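You operate a simulated robot arm through the tools that you are given. There is no shell and no other tool.

You are at the controls of a simulated robot arm. One attempt, no reset.

TASK
Tape-test the marked plate: stick the test tape on, roll it down, peel it off.
Fine: roll the bubbles out with the seam roller and stand it back; lay the peeled tape on the test bench. Set down upright: seam roller. What is to be rubbed or washed off counts as gone when no trace of it is left.

The check looks at the end state, three seconds after you hand in, the way a careful person would. Anything else that was tipped, shoved, dropped, spilled or broken makes it a failure.

THE ROBOT
A 6-joint arm with a two-finger gripper, fixed in place. Base frame: the origin is on the floor under the middle of its stand, x ahead of it, y to its left, z up; the work surface is at about z = 760. Readings come in mm, degrees, newtons and seconds.
It reaches about 1206 mm from its shoulder. Its first joint turns from -166.0 to 166.0 degrees. Payload 2.45 kg.
The tool frame sits at the grasp point between the pads (the TCP): z along the fingers, y along the line on which they close. The tips reach 20 mm beyond it. The gripper opens to 140 mm; its body begins 168 mm behind the TCP.
Orientation is that of the tool frame in the base frame, as [roll, pitch, yaw] about the fixed x, y, z axes, in that order (R = Rz(yaw) Ry(pitch) Rx(roll)). With the fingers straight down and closing along the base's y, the tool's x points along the base's -x, its y along +y and its z along -z.

THE INTERFACE
- The arm moves only by the tool drive_tool. Its argument "rows" is a list of rows, each an object of numbers (a shift or turn left out is 0, a gripper value left out holds the last): "tx", "ty", "tz": the shift along the tool's x, y, z in mm; "rx", "ry", "rz": the turn, a rotation vector about the tool's x, y, z in degrees; "grip": the finger opening in mm, from 0 to 140. In form: [{"tx": .., "ty": .., "tz": .., "rx": .., "ry": .., "rz": .., "grip": ..}, ...]. A call has 1 to 20 rows; each row shifts and turns the commanded pose from where the row before left it, along the tool's axes as they then stand. Rows are played at 5 a second. More than 50 mm and 8.6 degrees between two rows, or a gripper value outside its range, and nothing of the call is played. Where a pose cannot be reached the arm comes as near as it can. A force on the tool above 50 N (or 10 N above the force at the start of the call, whichever is more), or a blocked arm, ends the call early, and 0.2 s more pass. Each finger travels about 45 mm/s and halts on what it meets, pressing with about 24 N; the grip force reading is that of the motor and also rises with nothing between the fingers. The clock runs only during rows and for 0.2 s after the last one: add rows that do not move to give the fingers time. The reply holds the time, the measured pose of the TCP, the force on the tool along the base axes, the opening and the grip force, in the units named above and with some noise, with the torque about the TCP (base axes, N m) and any sound that the robot's microphone picked up, and new pictures: "pictures" is both (left out), scene, wrist or none.
- Cameras (640 x 400 px; columns grow to the right, rows downward): "scene" is fixed at [50.8, 501, 1369.8]; the picture's right is [0.36, -0.93, 0.00], its down [-0.59, -0.23, -0.77] and it looks along [0.72, 0.28, -0.64] (base axes); focal length 314 px, centre (320, 200). "wrist" rides on the gripper at [78, 11, -209] in the tool frame; the picture's right is [-0.14, 0.99, 0.00], its down [-0.92, -0.13, -0.37] and it looks along [-0.37, -0.05, 0.93] (tool axes); focal length 280 px, centre (320, 200). There is no depth. A picture from a camera that has moved, and an enlarged one, comes with that camera's place and axes in the base frame and with its lens.
- close_up(camera, box): a new picture of the part [left, top, right, bottom] of that camera's present view, enlarged. No time passes.
- job_done(): hands the job in; it is judged then, once.

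Places have to be worked out from the pictures, the camera data and where the tool is seen. Open the gripper and draw the arm clear of the work before you hand the job in, unless the task says otherwise.

The tools are called after "Request:" by a JSON object that holds its "op" and its "data". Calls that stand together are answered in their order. drive_tool: Moves the arm, as the interface text tells. Its arguments: {"type":"object","properties":{"rows":{"type":"array","items":{"type":"object","properties":{"tx":{"type":"number"},"ty":{"type":"number"},"tz":{"type":"number"},"rx":{"type":"number"},"ry":{"type":"number"},"rz":{"type":"number"},"grip":{"type":"number"}}}},"pictures":{"type":"string","enum":["both","scene","wrist","none"]}},"required":["rows"]} The other tools are called the same way: close_up (camera, box) takes an enlarged picture of a part of a camera's view; job_done () hands the job in.

At the start:

```text
t: 0.0
eef_pos: [456.0, 542.7, 1085.0]
tcp_rot: [180.0, 0.0, -179.9]
wrist_force: [-0.3, 0.8, -0.4]
moment: [-0.03, -0.01, 0.0]
gripper_width: 140.1
grip_force: 0.1
```

scene: 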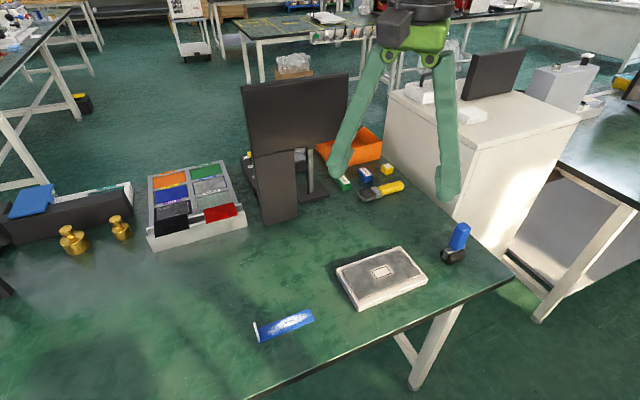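
wrist: 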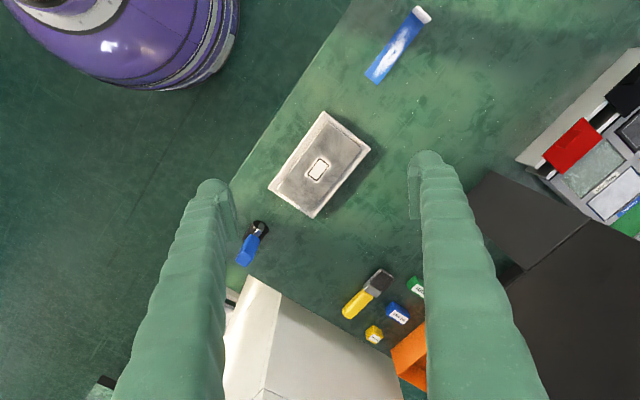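

I start by looking closely at the tape, the plate and the roller before moving anything.

Request:
{"op": "close_up", "data": {"camera": "scene", "box": [230, 280, 350, 355]}}

Request:
{"op": "close_up", "data": {"camera": "scene", "box": [320, 210, 496, 320]}}

Request:
{"op": "close_up", "data": {"camera": "wrist", "box": [220, 90, 400, 280]}}

Request:
{"op": "close_up", "data": {"camera": "wrist", "box": [340, 0, 460, 90]}}

```text
5.33 times, centred on (290, 318) of scene
camera zoom: at [50.8, 501.0, 1369.8], right [0.36, -0.93, 0.0], down [-0.59, -0.23, -0.77], along [0.72, 0.28, -0.64], focal length 1674 px, centre (480, -427)
```

zoom: 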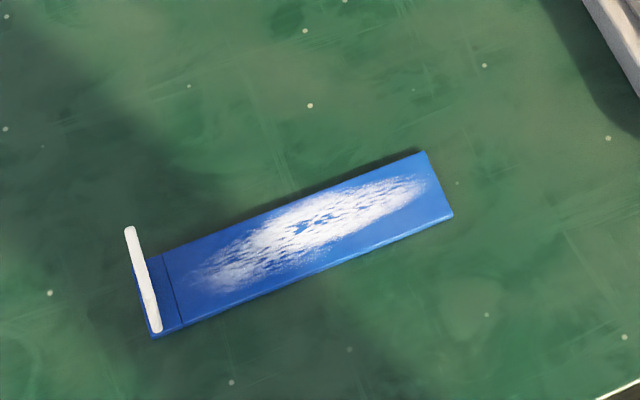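

```text
3.64 times, centred on (408, 265) of scene
camera zoom: at [50.8, 501.0, 1369.8], right [0.36, -0.93, 0.0], down [-0.59, -0.23, -0.77], along [0.72, 0.28, -0.64], focal length 1142 px, centre (0, -36)
```

zoom: 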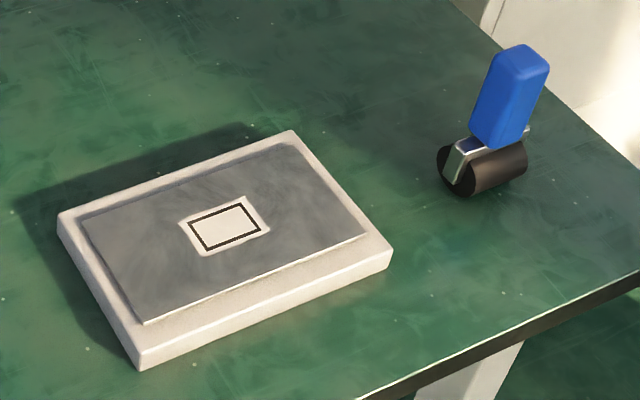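

```text
2.11 times, centred on (310, 185) of wrist
camera zoom: at [377.7, 552.6, 1292.3], right [0.14, 0.99, 0.0], down [0.92, -0.13, 0.37], along [0.37, -0.05, -0.93], focal length 590 px, centre (341, 232)
```

zoom: 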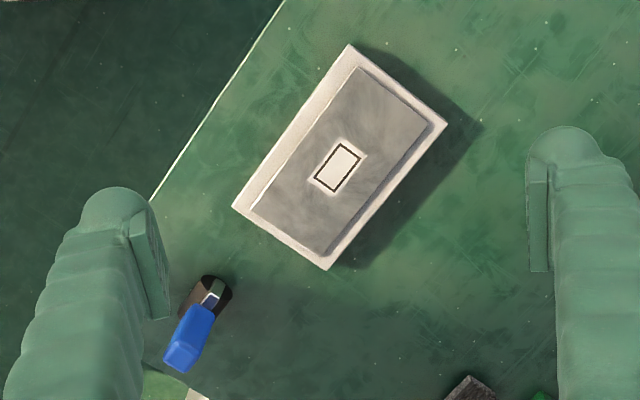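

```text
4.44 times, centred on (400, 45) of wrist
camera zoom: at [377.7, 552.6, 1292.3], right [0.14, 0.99, 0.0], down [0.92, -0.13, 0.37], along [0.37, -0.05, -0.93], focal length 1246 px, centre (-36, 889)
```

zoom: 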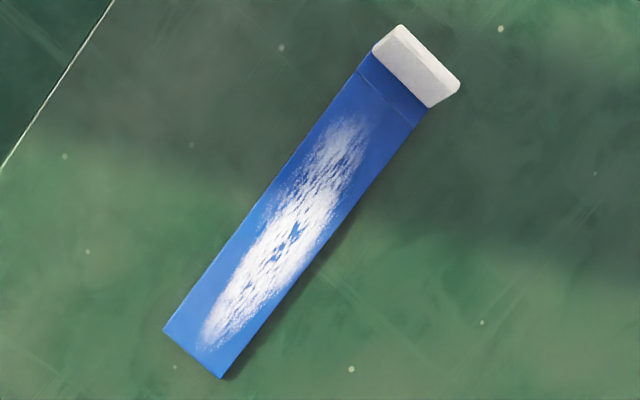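

The tape lies along about the (-1,+1) direction. Its white tab stands up at the end near (297, 725), and the plate's mark is near (516, 531) with its top at about z 790. I'll move above the tape at a safe height and turn the gripper so the fingers close along the tape's length.

Request:
{"op": "drive_tool", "data": {"rows": [{"tx": 24, "ty": 28, "tz": 28, "grip": 60}, {"tx": 24, "ty": 28, "tz": 28}, {"tx": 24, "ty": 28, "tz": 28}, {"tx": 24, "ty": 28, "tz": 28}, {"tx": 24, "ty": 28, "tz": 28}, {"tx": 24, "ty": 28, "tz": 28}, {"rz": -7.5}, {"rz": -7.5}, {"rz": -7.5}, {"rz": -7.5}, {"rz": -7.5}, {"rz": -7.5}, {}], "pictures": "both"}}

```text
t: 2.8
eef_pos: [309.9, 710.3, 915.5]
tcp_rot: [-180.0, -0.1, -134.8]
wrist_force: [-0.1, 0.3, 0.4]
moment: [0.02, 0.0, -0.01]
gripper_width: 60.3
grip_force: 0.1
camera wrist: at [249.3, 662.8, 1123.9], right [-0.6, 0.8, 0.0], down [0.74, 0.56, 0.37], along [0.29, 0.22, -0.93], focal length 280 px, centre (320, 200)
```

scene: 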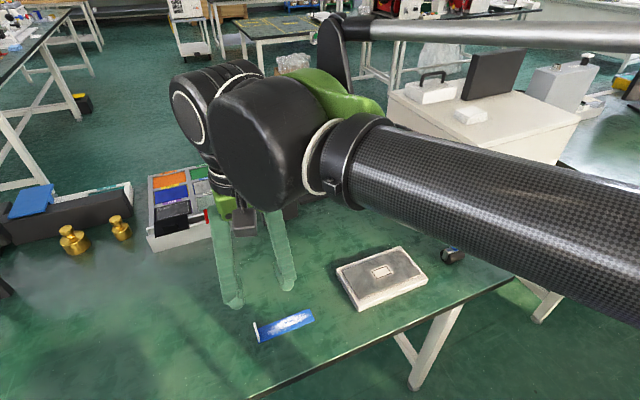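
wrist: 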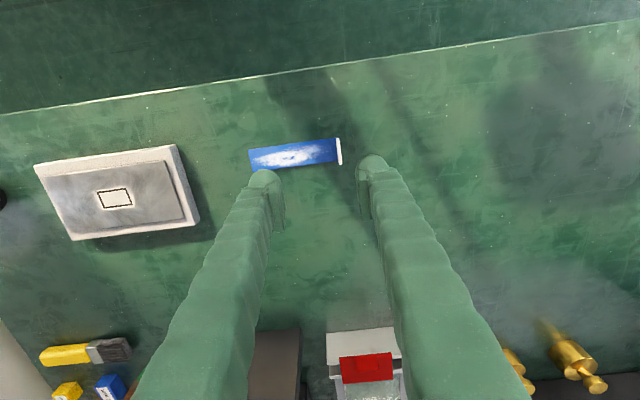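

The tape and tab are now visible near the fingers. I'll enlarge this view to fix the tab's position.

Request:
{"op": "close_up", "data": {"camera": "wrist", "box": [236, 120, 364, 200]}}

Request:
{"op": "close_up", "data": {"camera": "scene", "box": [210, 260, 330, 350]}}

Request:
{"op": "close_up", "data": {"camera": "wrist", "box": [20, 130, 220, 255]}}

```text
5.00 times, centred on (300, 160) of wrist
camera zoom: at [249.3, 662.8, 1123.9], right [-0.6, 0.8, 0.0], down [0.74, 0.56, 0.37], along [0.29, 0.22, -0.93], focal length 1402 px, centre (420, 400)
```

zoom: 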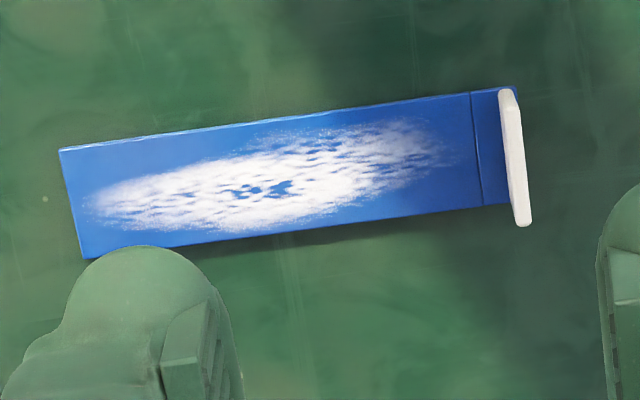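

```text
4.44 times, centred on (270, 305) of scene
camera zoom: at [50.8, 501.0, 1369.8], right [0.36, -0.93, 0.0], down [-0.59, -0.23, -0.77], along [0.72, 0.28, -0.64], focal length 1395 px, centre (542, -267)
```

zoom: 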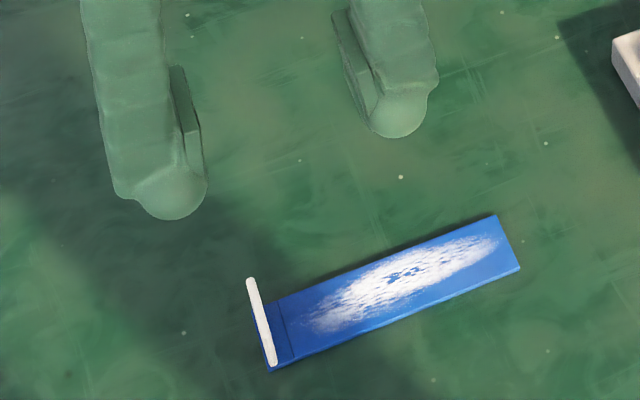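

```text
3.20 times, centred on (120, 192) of wrist
camera zoom: at [249.3, 662.8, 1123.9], right [-0.6, 0.8, 0.0], down [0.74, 0.56, 0.37], along [0.29, 0.22, -0.93], focal length 897 px, centre (960, 224)
```

zoom: 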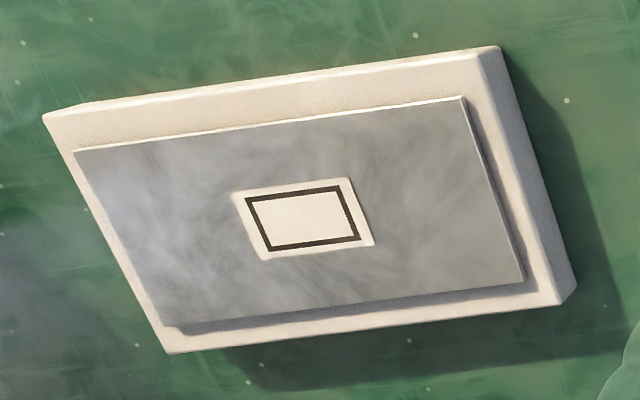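

The tab's top is centred near (294, 727) at z≈780 and it is about 30 mm wide. I'll shift over it and go down most of the way to check alignment.

Request:
{"op": "drive_tool", "data": {"rows": [{"tx": -0.6, "ty": 23, "tz": 15, "grip": 50}, {"tz": 30}, {"tz": 30}, {"tz": 15}, {}], "pictures": "both"}}

Request:
{"op": "close_up", "data": {"camera": "wrist", "box": [220, 80, 420, 205]}}

Request:
{"op": "close_up", "data": {"camera": "scene", "box": [210, 260, 330, 350]}}

```text
t: 4.0
eef_pos: [294.7, 728.4, 828.5]
tcp_rot: [-180.0, 0.0, -135.1]
wrist_force: [-0.1, -0.5, -1.1]
moment: [0.02, -0.03, -0.02]
gripper_width: 49.9
grip_force: 0.1
camera wrist: at [232.5, 680.5, 1035.4], right [-0.6, 0.8, 0.0], down [0.74, 0.56, 0.37], along [0.29, 0.22, -0.93], focal length 280 px, centre (320, 200)
```

scene: 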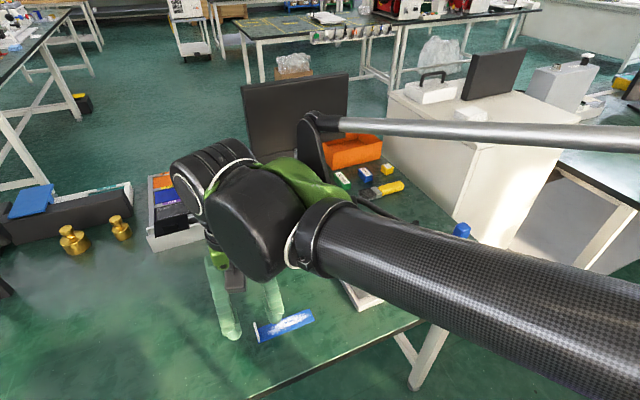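
wrist: 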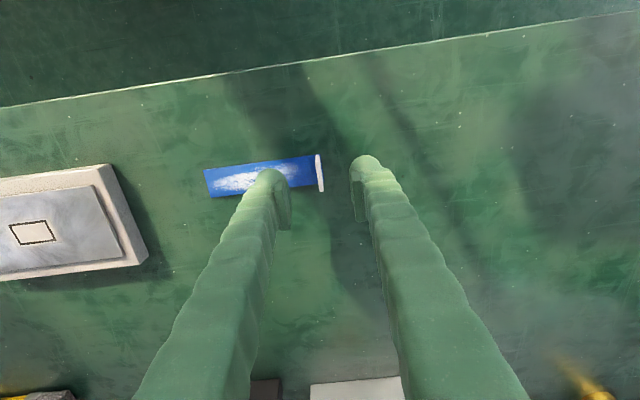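

```text
3.20 times, centred on (320, 142) of wrist
camera zoom: at [232.5, 680.5, 1035.4], right [-0.6, 0.8, 0.0], down [0.74, 0.56, 0.37], along [0.29, 0.22, -0.93], focal length 897 px, centre (320, 384)
```

zoom: 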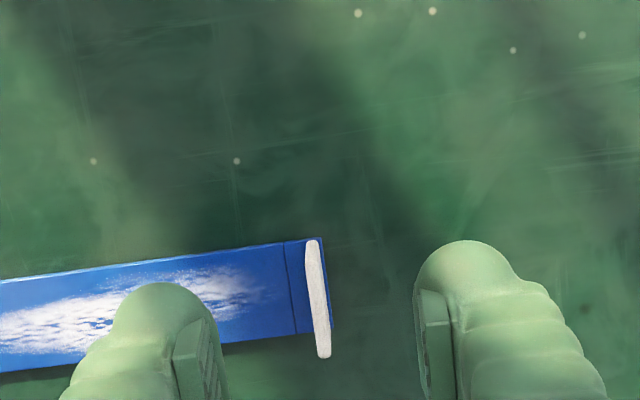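

```text
4.44 times, centred on (270, 305) of scene
camera zoom: at [50.8, 501.0, 1369.8], right [0.36, -0.93, 0.0], down [-0.59, -0.23, -0.77], along [0.72, 0.28, -0.64], focal length 1395 px, centre (542, -267)
```

zoom: 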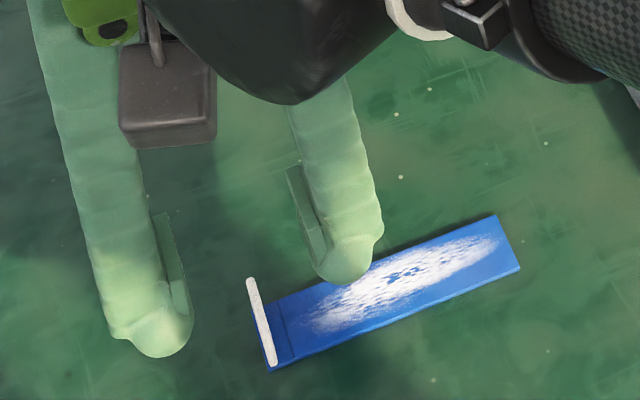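

The tab sits midway between the fingers. I'll go down so the tips straddle it just above the strip, then close.

Request:
{"op": "drive_tool", "data": {"rows": [{"tx": 1.8, "ty": -0.8, "tz": 15}, {"tz": 15}, {"tz": 6}, {"tz": 4}, {}], "pictures": "both"}}

Request:
{"op": "close_up", "data": {"camera": "wrist", "box": [220, 80, 420, 205]}}

Request:
{"op": "close_up", "data": {"camera": "scene", "box": [210, 260, 330, 350]}}

```text
t: 5.2
eef_pos: [293.9, 726.0, 785.3]
tcp_rot: [180.0, 0.1, -135.0]
wrist_force: [0.2, 0.7, 0.5]
moment: [0.01, -0.01, -0.02]
gripper_width: 50.1
grip_force: 0.0
camera wrist: at [232.4, 678.1, 993.8], right [-0.6, 0.8, 0.0], down [0.74, 0.56, 0.37], along [0.29, 0.22, -0.93], focal length 280 px, centre (320, 200)
```

scene: 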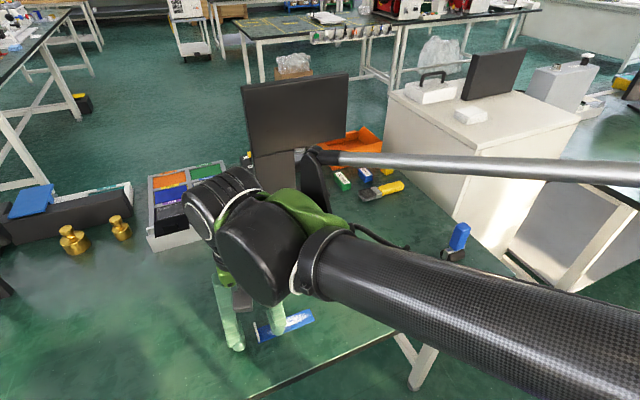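
wrist: 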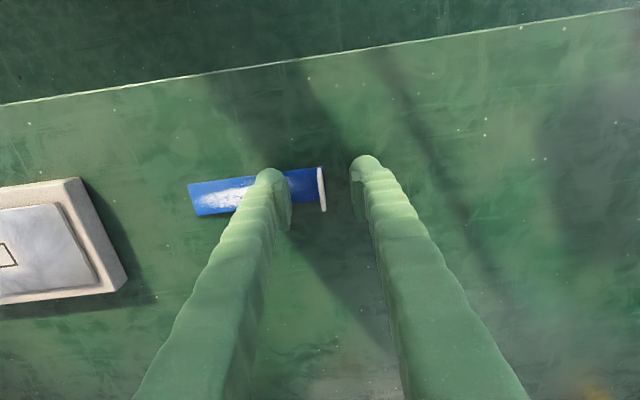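

```text
3.20 times, centred on (320, 142) of wrist
camera zoom: at [232.4, 678.1, 993.8], right [-0.6, 0.8, 0.0], down [0.74, 0.56, 0.37], along [0.29, 0.22, -0.93], focal length 897 px, centre (320, 384)
```

zoom: 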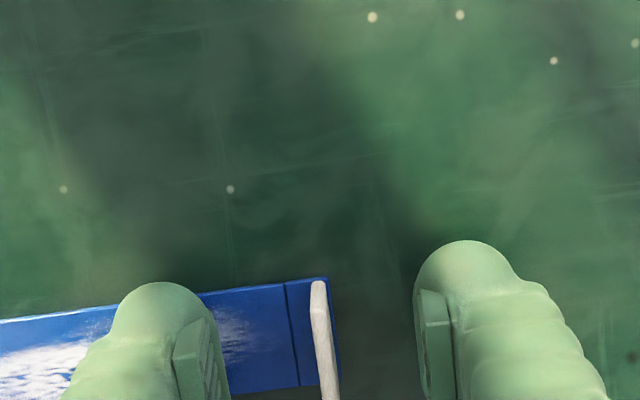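

```text
4.44 times, centred on (270, 305) of scene
camera zoom: at [50.8, 501.0, 1369.8], right [0.36, -0.93, 0.0], down [-0.59, -0.23, -0.77], along [0.72, 0.28, -0.64], focal length 1395 px, centre (542, -267)
```

zoom: 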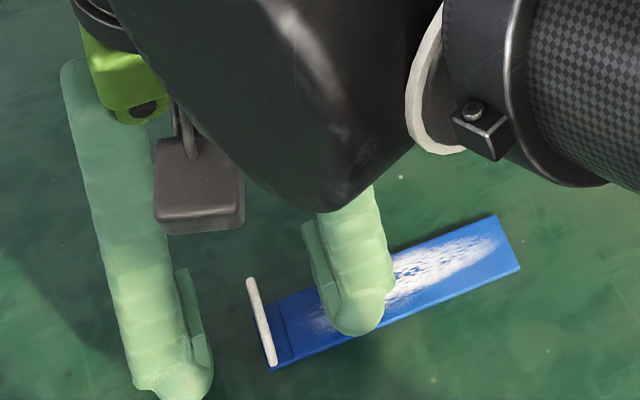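

The tips straddle the tab with no contact force. Closing on the tab now.

Request:
{"op": "drive_tool", "data": {"rows": [{"grip": 30}, {"grip": 10}, {"grip": 0}, {}, {}, {}], "pictures": "both"}}

Request:
{"op": "close_up", "data": {"camera": "wrist", "box": [220, 80, 420, 205]}}

Request:
{"op": "close_up", "data": {"camera": "scene", "box": [210, 260, 330, 350]}}

```text
t: 6.6
eef_pos: [291.8, 725.8, 787.9]
tcp_rot: [180.0, 0.0, -135.0]
wrist_force: [-0.6, -0.2, 0.0]
moment: [-0.03, 0.02, -0.05]
gripper_width: 5.8
grip_force: 24.0
camera wrist: at [232.5, 678.1, 993.8], right [-0.6, 0.8, 0.0], down [0.74, 0.56, 0.37], along [0.29, 0.22, -0.93], focal length 280 px, centre (320, 200)
```

scene: 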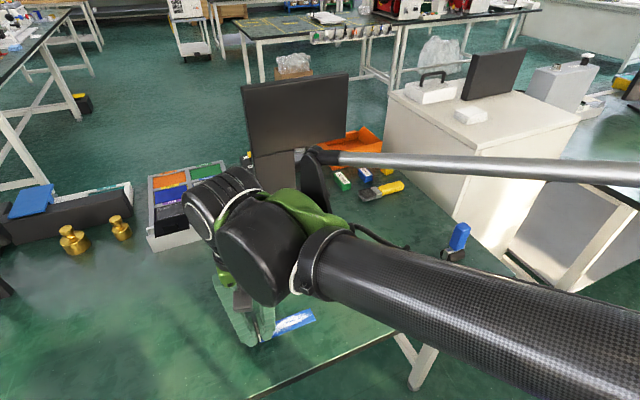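
wrist: 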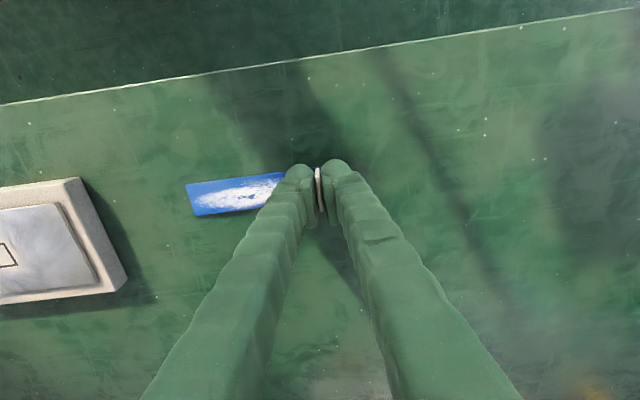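

```text
3.20 times, centred on (320, 142) of wrist
camera zoom: at [232.5, 678.1, 993.8], right [-0.6, 0.8, 0.0], down [0.74, 0.56, 0.37], along [0.29, 0.22, -0.93], focal length 897 px, centre (320, 384)
```

zoom: 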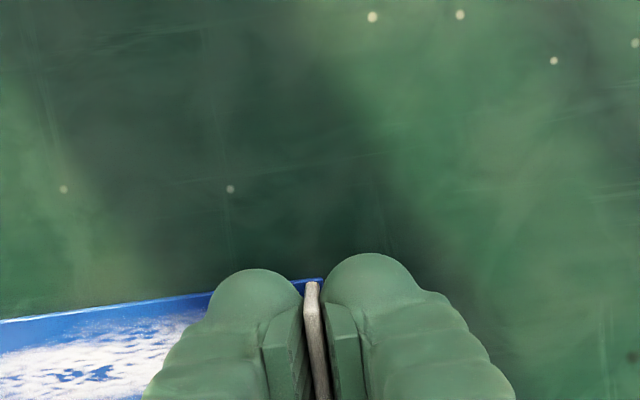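

```text
4.44 times, centred on (270, 305) of scene
camera zoom: at [50.8, 501.0, 1369.8], right [0.36, -0.93, 0.0], down [-0.59, -0.23, -0.77], along [0.72, 0.28, -0.64], focal length 1395 px, centre (542, -267)
```

zoom: 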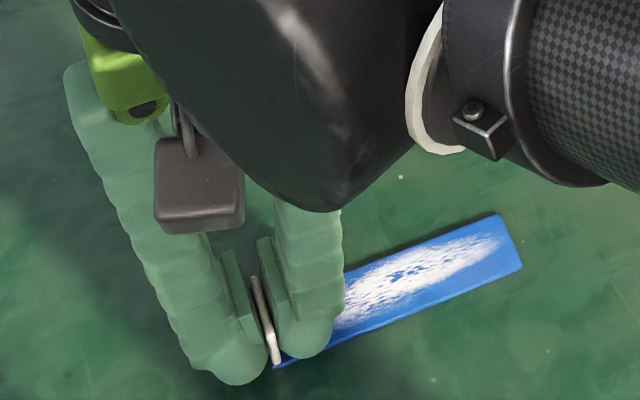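

The tab is held (5.8 mm opening, 24 N). I'll lift it straight up and check how the tape hangs.

Request:
{"op": "drive_tool", "data": {"rows": [{"tz": -5}, {"tz": -10}, {"tz": -20}, {"tz": -25}, {"tz": -30}, {"tz": -20}, {}], "pictures": "both"}}

Request:
{"op": "close_up", "data": {"camera": "scene", "box": [210, 220, 370, 340]}}

Request:
{"op": "close_up", "data": {"camera": "wrist", "box": [140, 120, 380, 270]}}

```text
t: 8.2
eef_pos: [295.3, 725.3, 896.5]
tcp_rot: [180.0, 0.0, -135.1]
wrist_force: [-0.2, -0.2, 0.5]
moment: [0.01, 0.04, 0.01]
gripper_width: 6.1
grip_force: 23.8
camera wrist: at [233.3, 677.2, 1104.4], right [-0.6, 0.8, 0.0], down [0.74, 0.56, 0.37], along [0.29, 0.22, -0.93], focal length 280 px, centre (320, 200)
```

scene: 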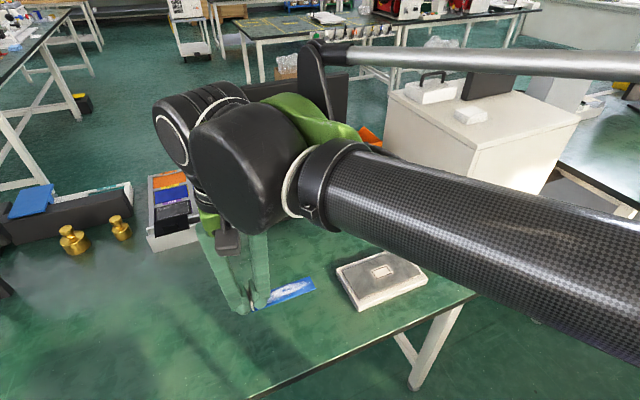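
wrist: 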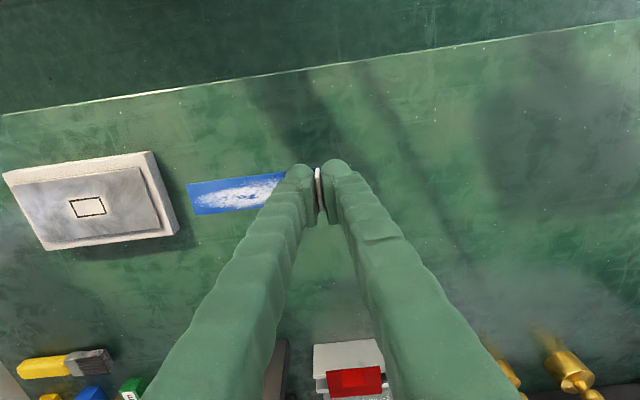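

```text
3.33 times, centred on (290, 280) of scene
camera zoom: at [50.8, 501.0, 1369.8], right [0.36, -0.93, 0.0], down [-0.59, -0.23, -0.77], along [0.72, 0.28, -0.64], focal length 1046 px, centre (420, -67)
```

zoom: 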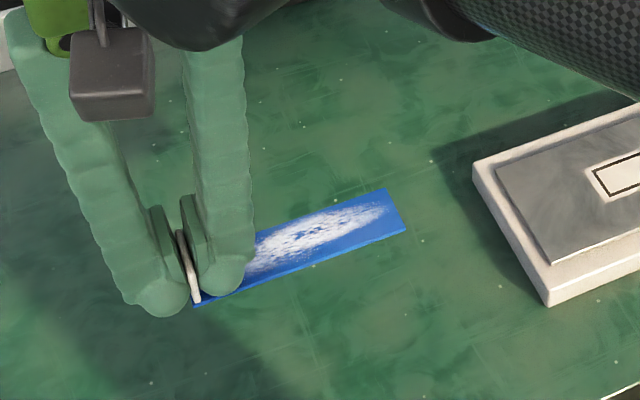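

```text
2.67 times, centred on (260, 195) of wrist
camera zoom: at [233.3, 677.2, 1104.4], right [-0.6, 0.8, 0.0], down [0.74, 0.56, 0.37], along [0.29, 0.22, -0.93], focal length 748 px, centre (480, 213)
```

zoom: 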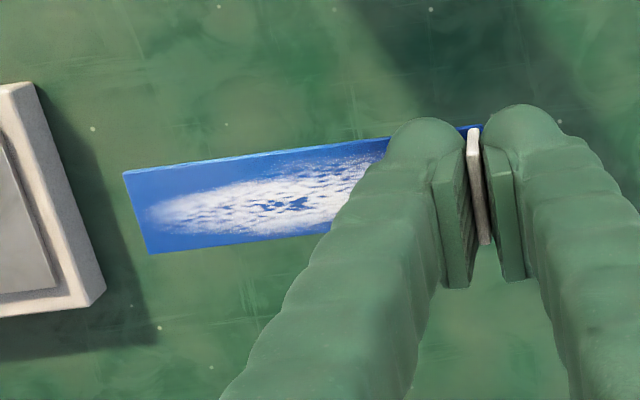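

The tape lifts rigidly and stays level, extending about 116 mm from the tab along the tool's -y. The mark is at about (516, 530.5, 785), so I need the TCP at (476, 572.5). I'll carry it there, stay above the plate and check.

Request:
{"op": "drive_tool", "data": {"rows": [{"tx": -2.5, "ty": -29.5}, {"tx": -2.5, "ty": -29.5}, {"tx": -2.5, "ty": -29.5}, {"tx": -2.5, "ty": -29.5}, {"tx": -2.5, "ty": -29.5}, {"tx": -2.5, "ty": -29.5}, {"tx": -2.5, "ty": -29.5}, {"tx": -2, "ty": -29.5}, {"tz": 25}, {"tz": 25}, {}], "pictures": "both"}}

Request:
{"op": "close_up", "data": {"camera": "scene", "box": [300, 200, 460, 320]}}

Request:
{"op": "close_up", "data": {"camera": "wrist", "box": [140, 100, 380, 250]}}

```text
t: 10.6
eef_pos: [474.7, 571.6, 846.9]
tcp_rot: [-179.9, 0.1, -135.1]
wrist_force: [-0.2, 0.6, -0.1]
moment: [-0.02, 0.01, -0.02]
gripper_width: 6.2
grip_force: 23.5
camera wrist: at [412.8, 523.5, 1054.9], right [-0.6, 0.8, 0.0], down [0.74, 0.56, 0.37], along [0.29, 0.22, -0.93], focal length 280 px, centre (320, 200)
```

scene: 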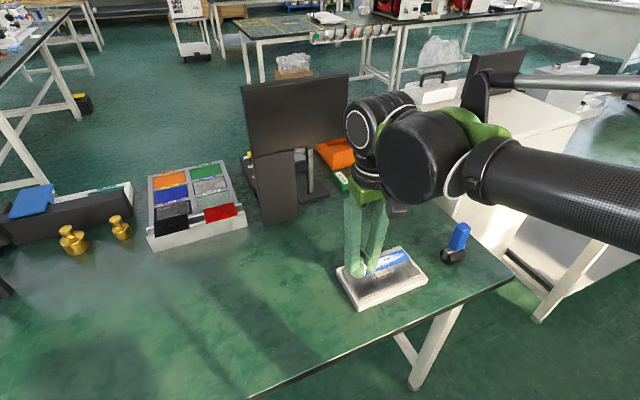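
wrist: 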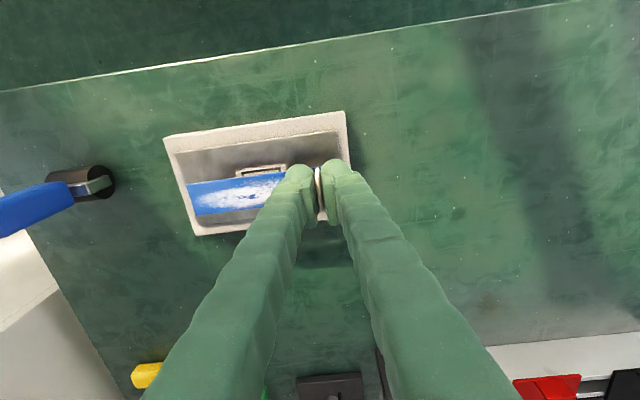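

```text
3.33 times, centred on (380, 260) of scene
camera zoom: at [50.8, 501.0, 1369.8], right [0.36, -0.93, 0.0], down [-0.59, -0.23, -0.77], along [0.72, 0.28, -0.64], focal length 1046 px, centre (120, 0)
```

zoom: 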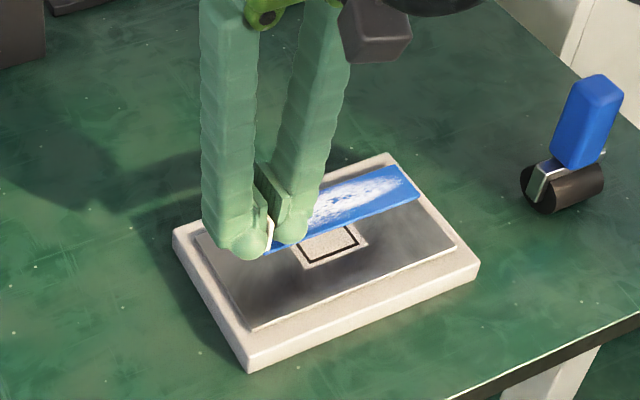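

```text
2.67 times, centred on (260, 175) of wrist
camera zoom: at [412.8, 523.5, 1054.9], right [-0.6, 0.8, 0.0], down [0.74, 0.56, 0.37], along [0.29, 0.22, -0.93], focal length 748 px, centre (480, 267)
```

zoom: 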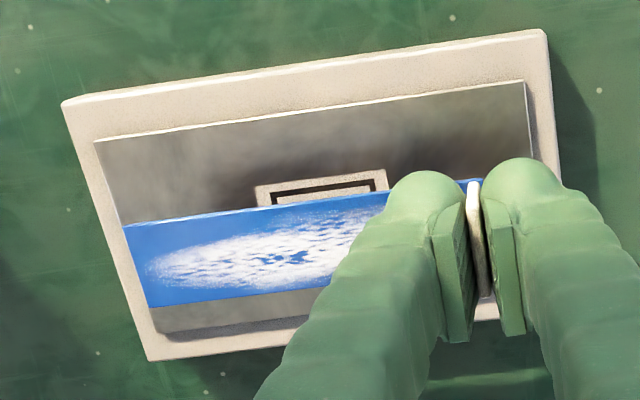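

The tape is over the plate and aligned with the mark to within about 1 mm. I'll lower it gently toward the plate, whose top is at about z 785, so contact should come at TCP z≈810.

Request:
{"op": "drive_tool", "data": {"rows": [{"tx": -1, "tz": 12}, {"tz": 10}, {"tz": 6}, {"tz": 2}, {"tz": 2}, {}], "pictures": "both"}}

Request:
{"op": "close_up", "data": {"camera": "scene", "box": [320, 220, 440, 310]}}

```text
t: 12.0
eef_pos: [476.1, 573.6, 814.9]
tcp_rot: [-180.0, 0.0, -135.1]
wrist_force: [-0.1, 0.0, -0.8]
moment: [0.01, 0.01, -0.01]
gripper_width: 5.9
grip_force: 24.0
camera wrist: at [413.3, 524.9, 1022.5], right [-0.6, 0.8, 0.0], down [0.74, 0.56, 0.37], along [0.29, 0.22, -0.93], focal length 280 px, centre (320, 200)
```

scene: 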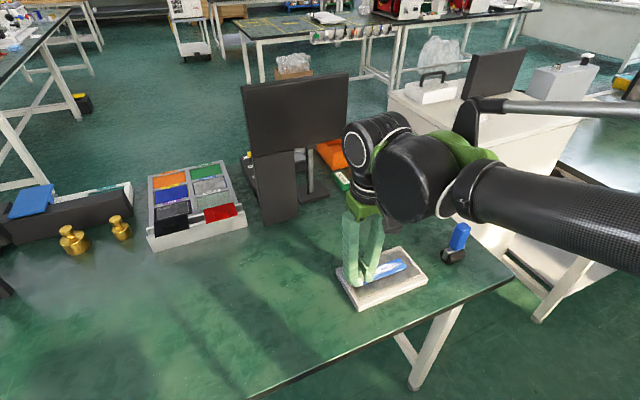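
wrist: 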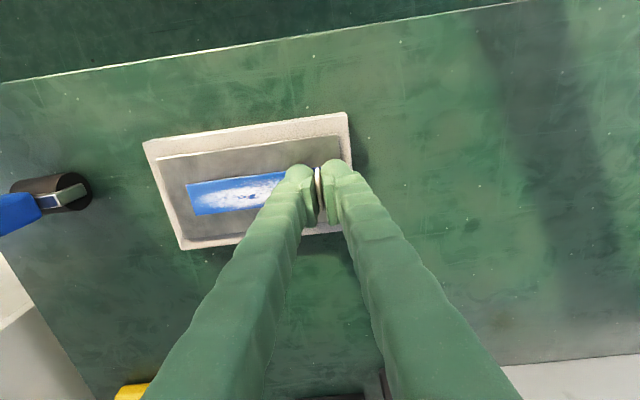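

```text
4.44 times, centred on (380, 265) of scene
camera zoom: at [50.8, 501.0, 1369.8], right [0.36, -0.93, 0.0], down [-0.59, -0.23, -0.77], along [0.72, 0.28, -0.64], focal length 1395 px, centre (53, -89)
```

zoom: 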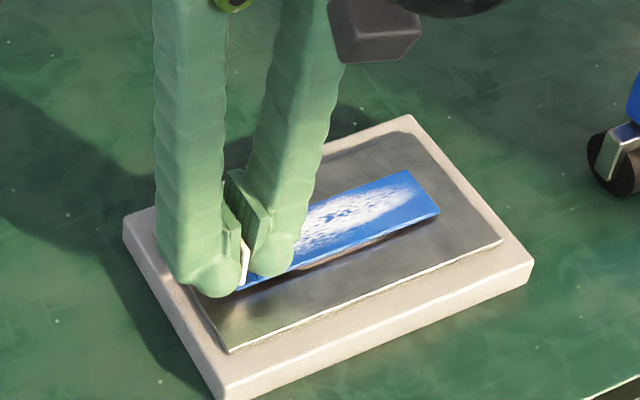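

No contact yet (true TCP z≈813.5) and the shadow gap is small. I'll lower in 1 mm steps while watching the force.

Request:
{"op": "drive_tool", "data": {"rows": [{"tz": 1}, {"tz": 1}, {"tz": 1}, {}], "pictures": "scene"}}

Request:
{"op": "close_up", "data": {"camera": "scene", "box": [320, 220, 440, 310]}}

```text
t: 13.0
eef_pos: [476.2, 574.9, 811.8]
tcp_rot: [180.0, 0.0, -135.0]
wrist_force: [-0.2, 0.8, -0.6]
moment: [0.04, 0.01, 0.01]
gripper_width: 6.0
grip_force: 24.0
```

scene: 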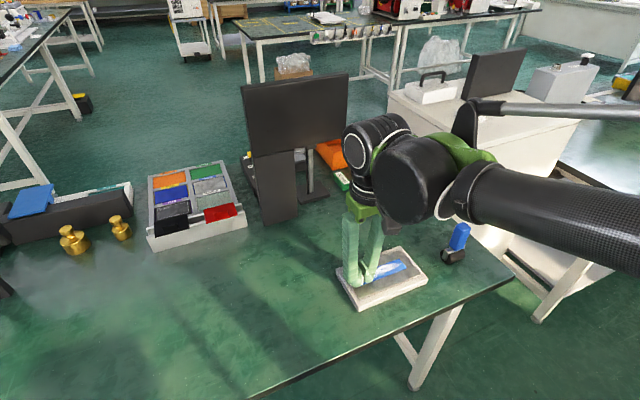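

```text
4.44 times, centred on (380, 265) of scene
camera zoom: at [50.8, 501.0, 1369.8], right [0.36, -0.93, 0.0], down [-0.59, -0.23, -0.77], along [0.72, 0.28, -0.64], focal length 1395 px, centre (53, -89)
```

zoom: 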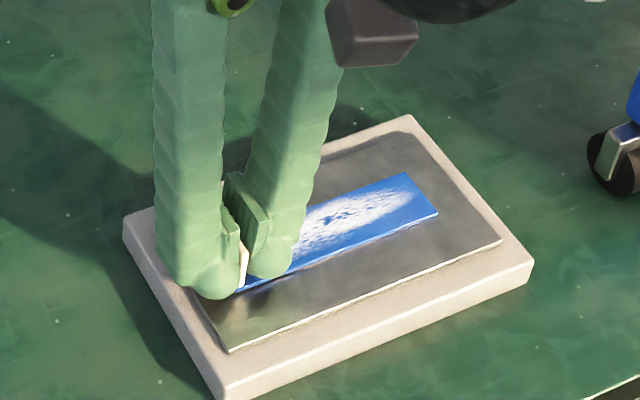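

The gap is nearly closed but there is no force yet. I'll go down a little further.

Request:
{"op": "drive_tool", "data": {"rows": [{"tz": 1}, {"tz": 0.5}, {}], "pictures": "wrist"}}

Request:
{"op": "close_up", "data": {"camera": "scene", "box": [320, 220, 440, 310]}}

```text
t: 13.8
eef_pos: [475.3, 572.8, 810.1]
tcp_rot: [180.0, -0.1, -134.9]
wrist_force: [0.4, 0.3, 1.2]
moment: [0.01, -0.05, 0.02]
gripper_width: 6.0
grip_force: 23.8
camera wrist: at [413.9, 525.1, 1017.7], right [-0.6, 0.8, 0.0], down [0.74, 0.56, 0.37], along [0.29, 0.22, -0.93], focal length 280 px, centre (320, 200)
```

wrist: 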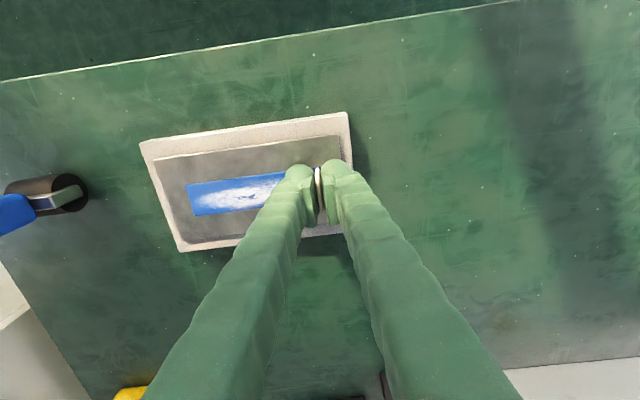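

```text
4.44 times, centred on (380, 265) of scene
camera zoom: at [50.8, 501.0, 1369.8], right [0.36, -0.93, 0.0], down [-0.59, -0.23, -0.77], along [0.72, 0.28, -0.64], focal length 1395 px, centre (53, -89)
```

zoom: 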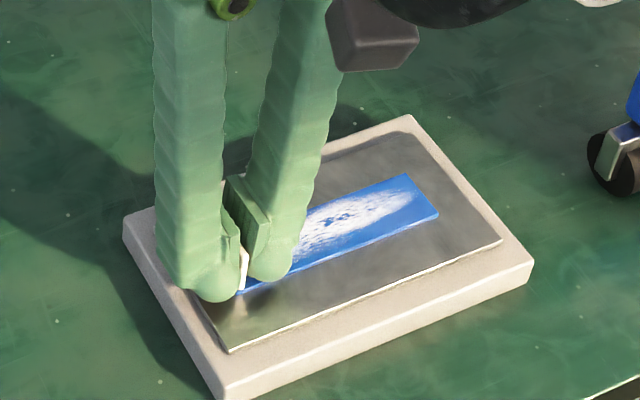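

The strip looks almost in contact, with the force barely rising. I'll press a bit more, in 0.5 mm steps.

Request:
{"op": "drive_tool", "data": {"rows": [{"tz": 0.5}, {"tz": 0.5}, {}], "pictures": "none"}}

```text
t: 14.6
eef_pos: [475.5, 572.2, 809.5]
tcp_rot: [180.0, 0.1, -135.0]
wrist_force: [4.0, 3.3, 19.1]
moment: [0.06, -0.01, 0.01]
gripper_width: 5.9
grip_force: 23.6
```

The tape is pressed on the plate with about 19 N. I'll hold briefly, then open the fingers slowly and check that it stays on.

Request:
{"op": "drive_tool", "data": {"rows": [{}, {}, {"grip": 12}, {"grip": 24}, {"grip": 36}, {"grip": 40}, {}], "pictures": "both"}}

Request:
{"op": "close_up", "data": {"camera": "scene", "box": [320, 220, 440, 310]}}

Request:
{"op": "close_up", "data": {"camera": "wrist", "box": [140, 100, 380, 250]}}

```text
t: 16.2
eef_pos: [475.3, 574.0, 809.3]
tcp_rot: [179.9, 0.0, -134.9]
wrist_force: [-0.3, -0.3, -0.1]
moment: [0.02, 0.01, -0.01]
gripper_width: 40.1
grip_force: 0.0
camera wrist: at [413.3, 525.1, 1016.7], right [-0.6, 0.8, 0.0], down [0.74, 0.56, 0.37], along [0.29, 0.22, -0.93], focal length 280 px, centre (320, 200)
```

scene: 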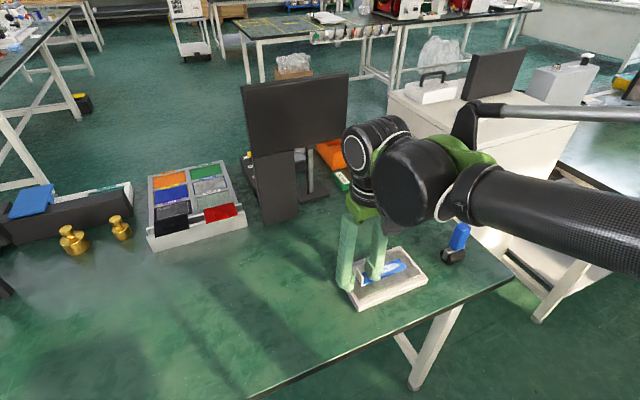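
wrist: 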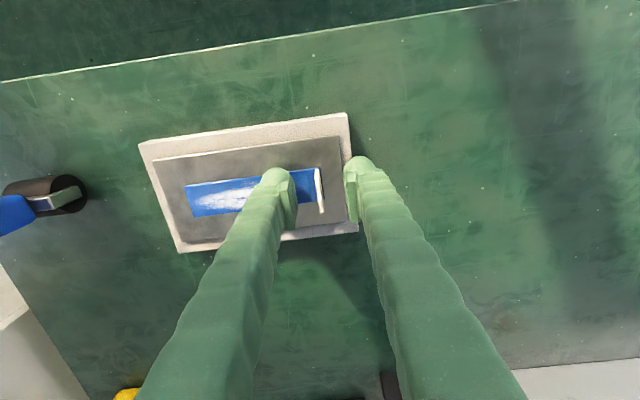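

```text
4.44 times, centred on (380, 265) of scene
camera zoom: at [50.8, 501.0, 1369.8], right [0.36, -0.93, 0.0], down [-0.59, -0.23, -0.77], along [0.72, 0.28, -0.64], focal length 1395 px, centre (53, -89)
```

zoom: 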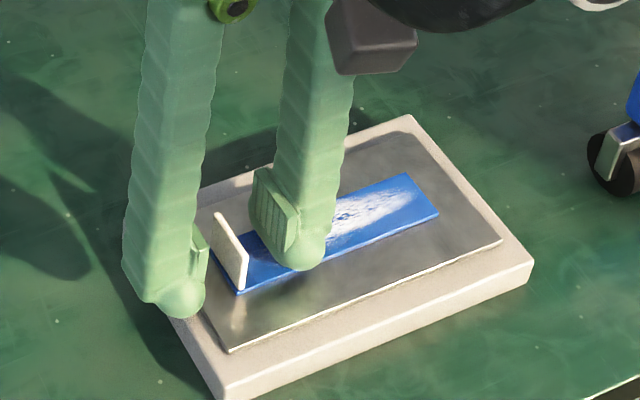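

```text
2.67 times, centred on (260, 175) of wrist
camera zoom: at [413.3, 525.1, 1016.7], right [-0.6, 0.8, 0.0], down [0.74, 0.56, 0.37], along [0.29, 0.22, -0.93], focal length 748 px, centre (480, 267)
```

zoom: 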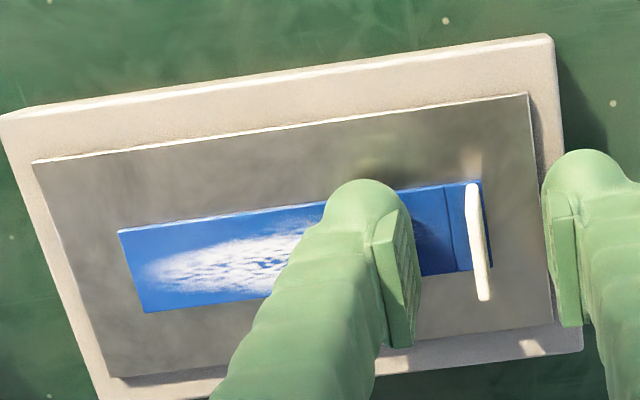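

The tape stays flat on the plate with the mark covered. I'll rise clear and look at the roller.

Request:
{"op": "drive_tool", "data": {"rows": [{"tz": -10}, {"tz": -20}, {"tz": -30}, {"tz": -35}, {"tz": -35}, {}], "pictures": "both"}}

Request:
{"op": "close_up", "data": {"camera": "scene", "box": [320, 200, 480, 320]}}

Request:
{"op": "close_up", "data": {"camera": "scene", "box": [425, 210, 485, 270]}}

Request:
{"op": "close_up", "data": {"camera": "wrist", "box": [0, 120, 160, 280]}}

```text
t: 17.6
eef_pos: [475.8, 573.2, 939.6]
tcp_rot: [180.0, 0.0, -135.0]
wrist_force: [-0.1, 0.2, 0.0]
moment: [0.01, -0.04, 0.0]
gripper_width: 40.0
grip_force: 0.0
camera wrist: at [413.7, 524.8, 1147.4], right [-0.6, 0.8, 0.0], down [0.74, 0.56, 0.37], along [0.29, 0.22, -0.93], focal length 280 px, centre (320, 200)
```

scene: 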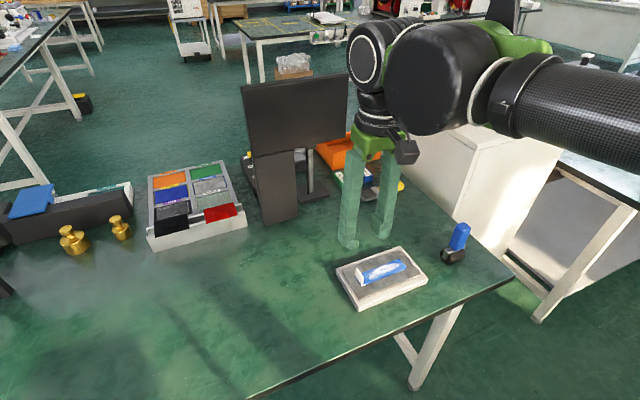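
wrist: 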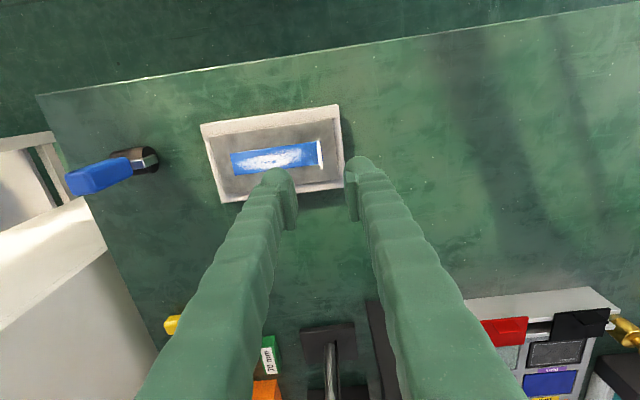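

```text
3.33 times, centred on (400, 260) of scene
camera zoom: at [50.8, 501.0, 1369.8], right [0.36, -0.93, 0.0], down [-0.59, -0.23, -0.77], along [0.72, 0.28, -0.64], focal length 1046 px, centre (53, 0)
```

zoom: 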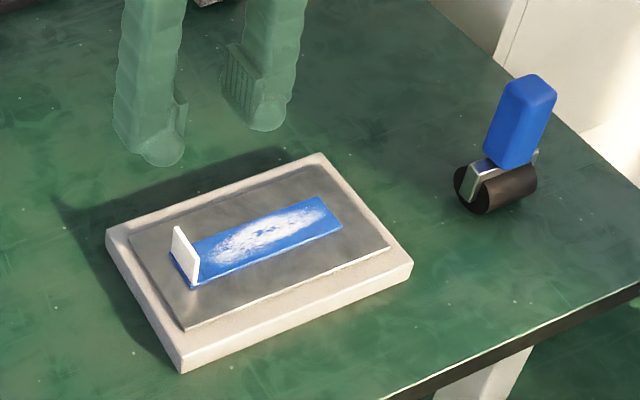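

```text
6.67 times, centred on (455, 240) of scene
camera zoom: at [50.8, 501.0, 1369.8], right [0.36, -0.93, 0.0], down [-0.59, -0.23, -0.77], along [0.72, 0.28, -0.64], focal length 2093 px, centre (-580, -67)
```

zoom: 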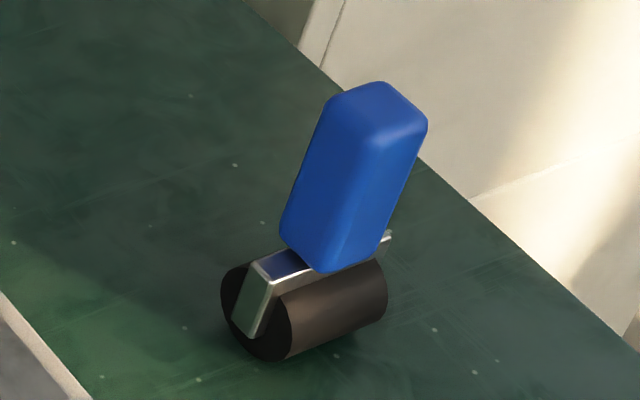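

```text
2.50 times, centred on (80, 200) of wrist
camera zoom: at [413.7, 524.8, 1147.4], right [-0.6, 0.8, 0.0], down [0.74, 0.56, 0.37], along [0.29, 0.22, -0.93], focal length 701 px, centre (920, 200)
```

zoom: 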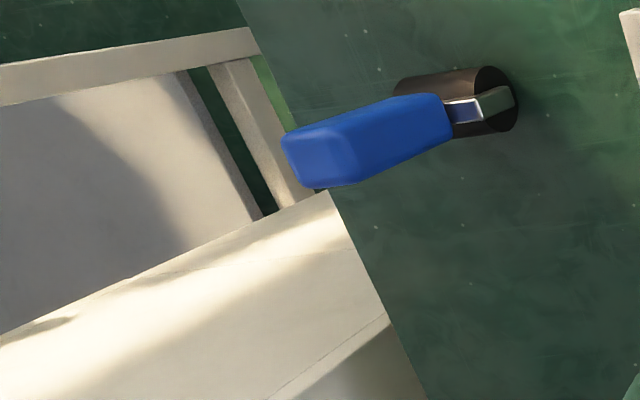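

The tape is on the plate with its bubbles showing. The roller stands at about (637, 381.5): its cylinder axis runs along the plate's long direction, its radius is about 18 mm, and its handle top is at z≈874 with a section of about 24×22 mm. I'll turn the gripper by 90° so it closes across the cylinder axis and fly part of the way over.

Request:
{"op": "drive_tool", "data": {"rows": [{"rz": 7.5, "tz": -5, "grip": 60}, {"rz": 7.5, "tz": -5}, {"rz": 7.5}, {"rz": 7.5}, {"rz": 7.5}, {"rz": 7.5}, {"rz": 7.5}, {"rz": 7.5}, {"rz": 7.5}, {"rz": 7.5}, {"rz": 7.5}, {"rz": 7.5}, {"tx": -40, "ty": -3.5}, {"tx": -40, "ty": -3.5}, {"tx": -40, "ty": -3.5}, {}], "pictures": "both"}}

```text
t: 21.0
eef_pos: [551.7, 482.2, 951.4]
tcp_rot: [180.0, 0.1, 135.1]
wrist_force: [-0.6, 0.9, -0.8]
moment: [-0.02, -0.04, -0.01]
gripper_width: 59.9
grip_force: 0.0
camera wrist: at [504.5, 544.8, 1157.8], right [0.8, 0.6, 0.0], down [0.56, -0.74, 0.37], along [0.22, -0.29, -0.93], focal length 280 px, centre (320, 200)
```

scene: 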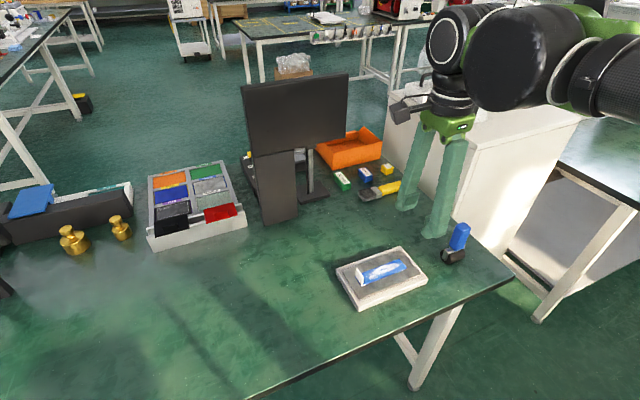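
wrist: 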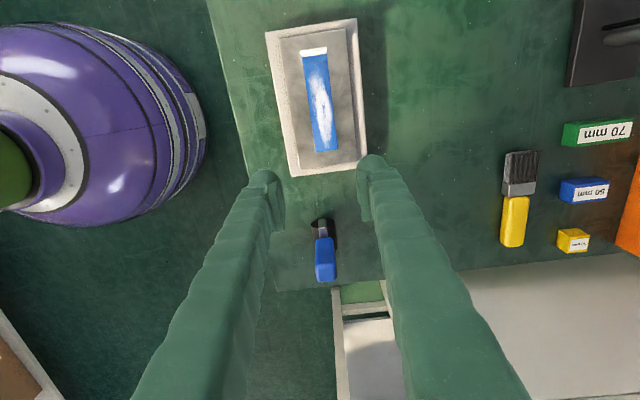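

The roller is now between the fingers in the wrist view. I'll zoom in on it to refine its position.

Request:
{"op": "close_up", "data": {"camera": "wrist", "box": [260, 195, 388, 295]}}

Request:
{"op": "close_up", "data": {"camera": "wrist", "box": [250, 10, 400, 190]}}

```text
4.00 times, centred on (324, 245) of wrist
camera zoom: at [504.5, 544.8, 1157.8], right [0.8, 0.6, 0.0], down [0.56, -0.74, 0.37], along [0.22, -0.29, -0.93], focal length 1122 px, centre (304, 20)
```

zoom: 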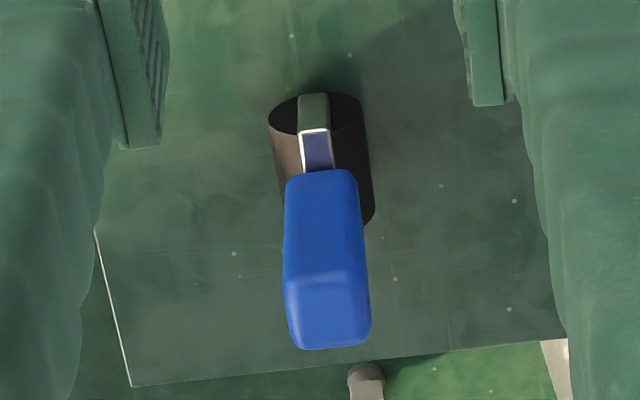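

```text
2.22 times, centred on (325, 100) of wrist
camera zoom: at [504.5, 544.8, 1157.8], right [0.8, 0.6, 0.0], down [0.56, -0.74, 0.37], along [0.22, -0.29, -0.93], focal length 623 px, centre (309, 422)
```

zoom: 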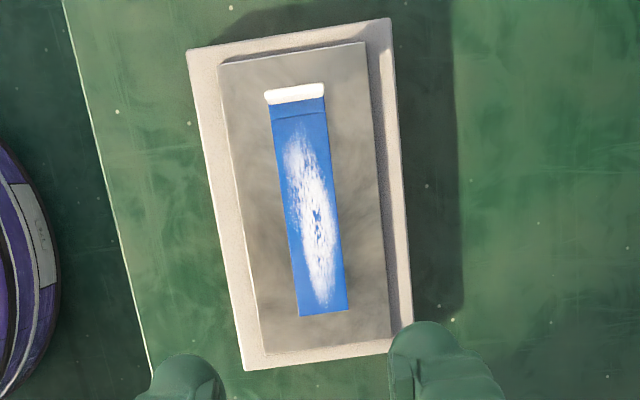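

The refined handle centre is at about (-131, -10.3) in the tool frame, i.e. (637, 382) in base. I'll move above it and look before descending.

Request:
{"op": "drive_tool", "data": {"rows": [{"tx": -35, "ty": -3}, {"tx": -35, "ty": -3}, {"tx": -35, "ty": -3}, {"tx": -26, "ty": -1.3}, {"tz": 25}, {}], "pictures": "both"}}

Request:
{"op": "close_up", "data": {"camera": "wrist", "box": [240, 110, 400, 235]}}

Request:
{"op": "close_up", "data": {"camera": "scene", "box": [400, 150, 520, 280]}}

```text
t: 22.4
eef_pos: [640.1, 381.2, 923.8]
tcp_rot: [179.9, 0.0, 135.0]
wrist_force: [0.2, 0.2, 0.0]
moment: [-0.01, 0.0, 0.0]
gripper_width: 60.1
grip_force: 0.1
camera wrist: at [592.7, 443.9, 1131.4], right [0.8, 0.6, 0.0], down [0.56, -0.74, 0.37], along [0.22, -0.29, -0.93], focal length 280 px, centre (320, 200)
```

scene: 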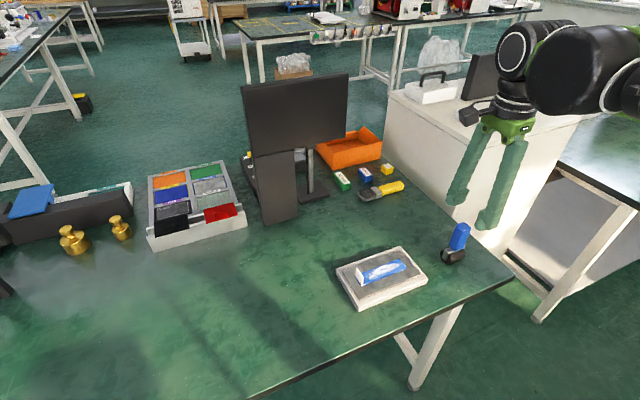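
wrist: 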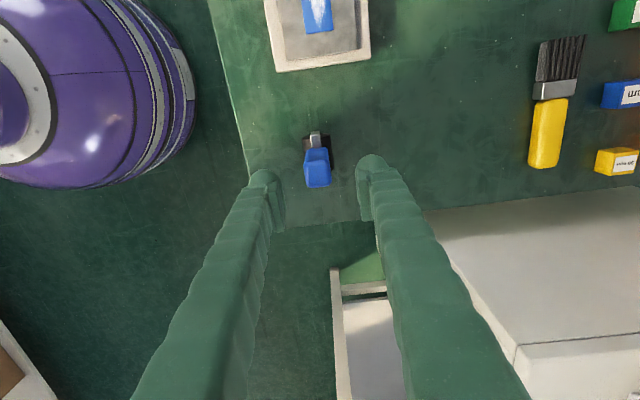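

```text
3.20 times, centred on (320, 172) of wrist
camera zoom: at [592.7, 443.9, 1131.4], right [0.8, 0.6, 0.0], down [0.56, -0.74, 0.37], along [0.22, -0.29, -0.93], focal length 897 px, centre (320, 288)
```

zoom: 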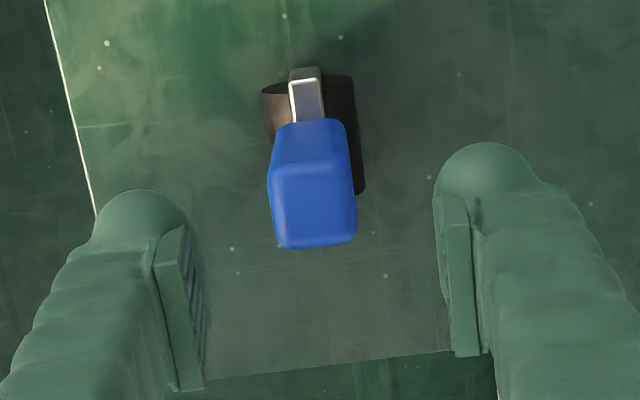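

```text
3.08 times, centred on (460, 215) of scene
camera zoom: at [50.8, 501.0, 1369.8], right [0.36, -0.93, 0.0], down [-0.59, -0.23, -0.77], along [0.72, 0.28, -0.64], focal length 966 px, centre (-111, 154)
```

zoom: 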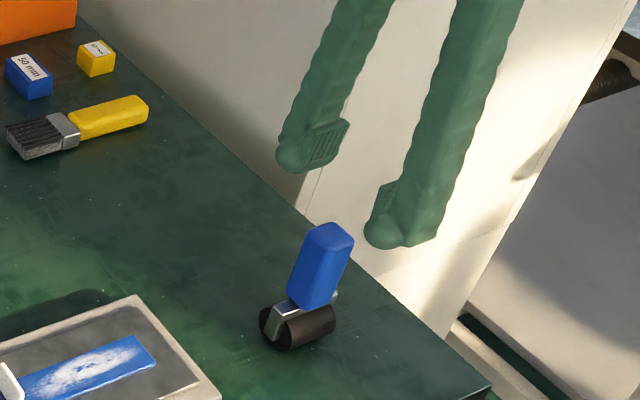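

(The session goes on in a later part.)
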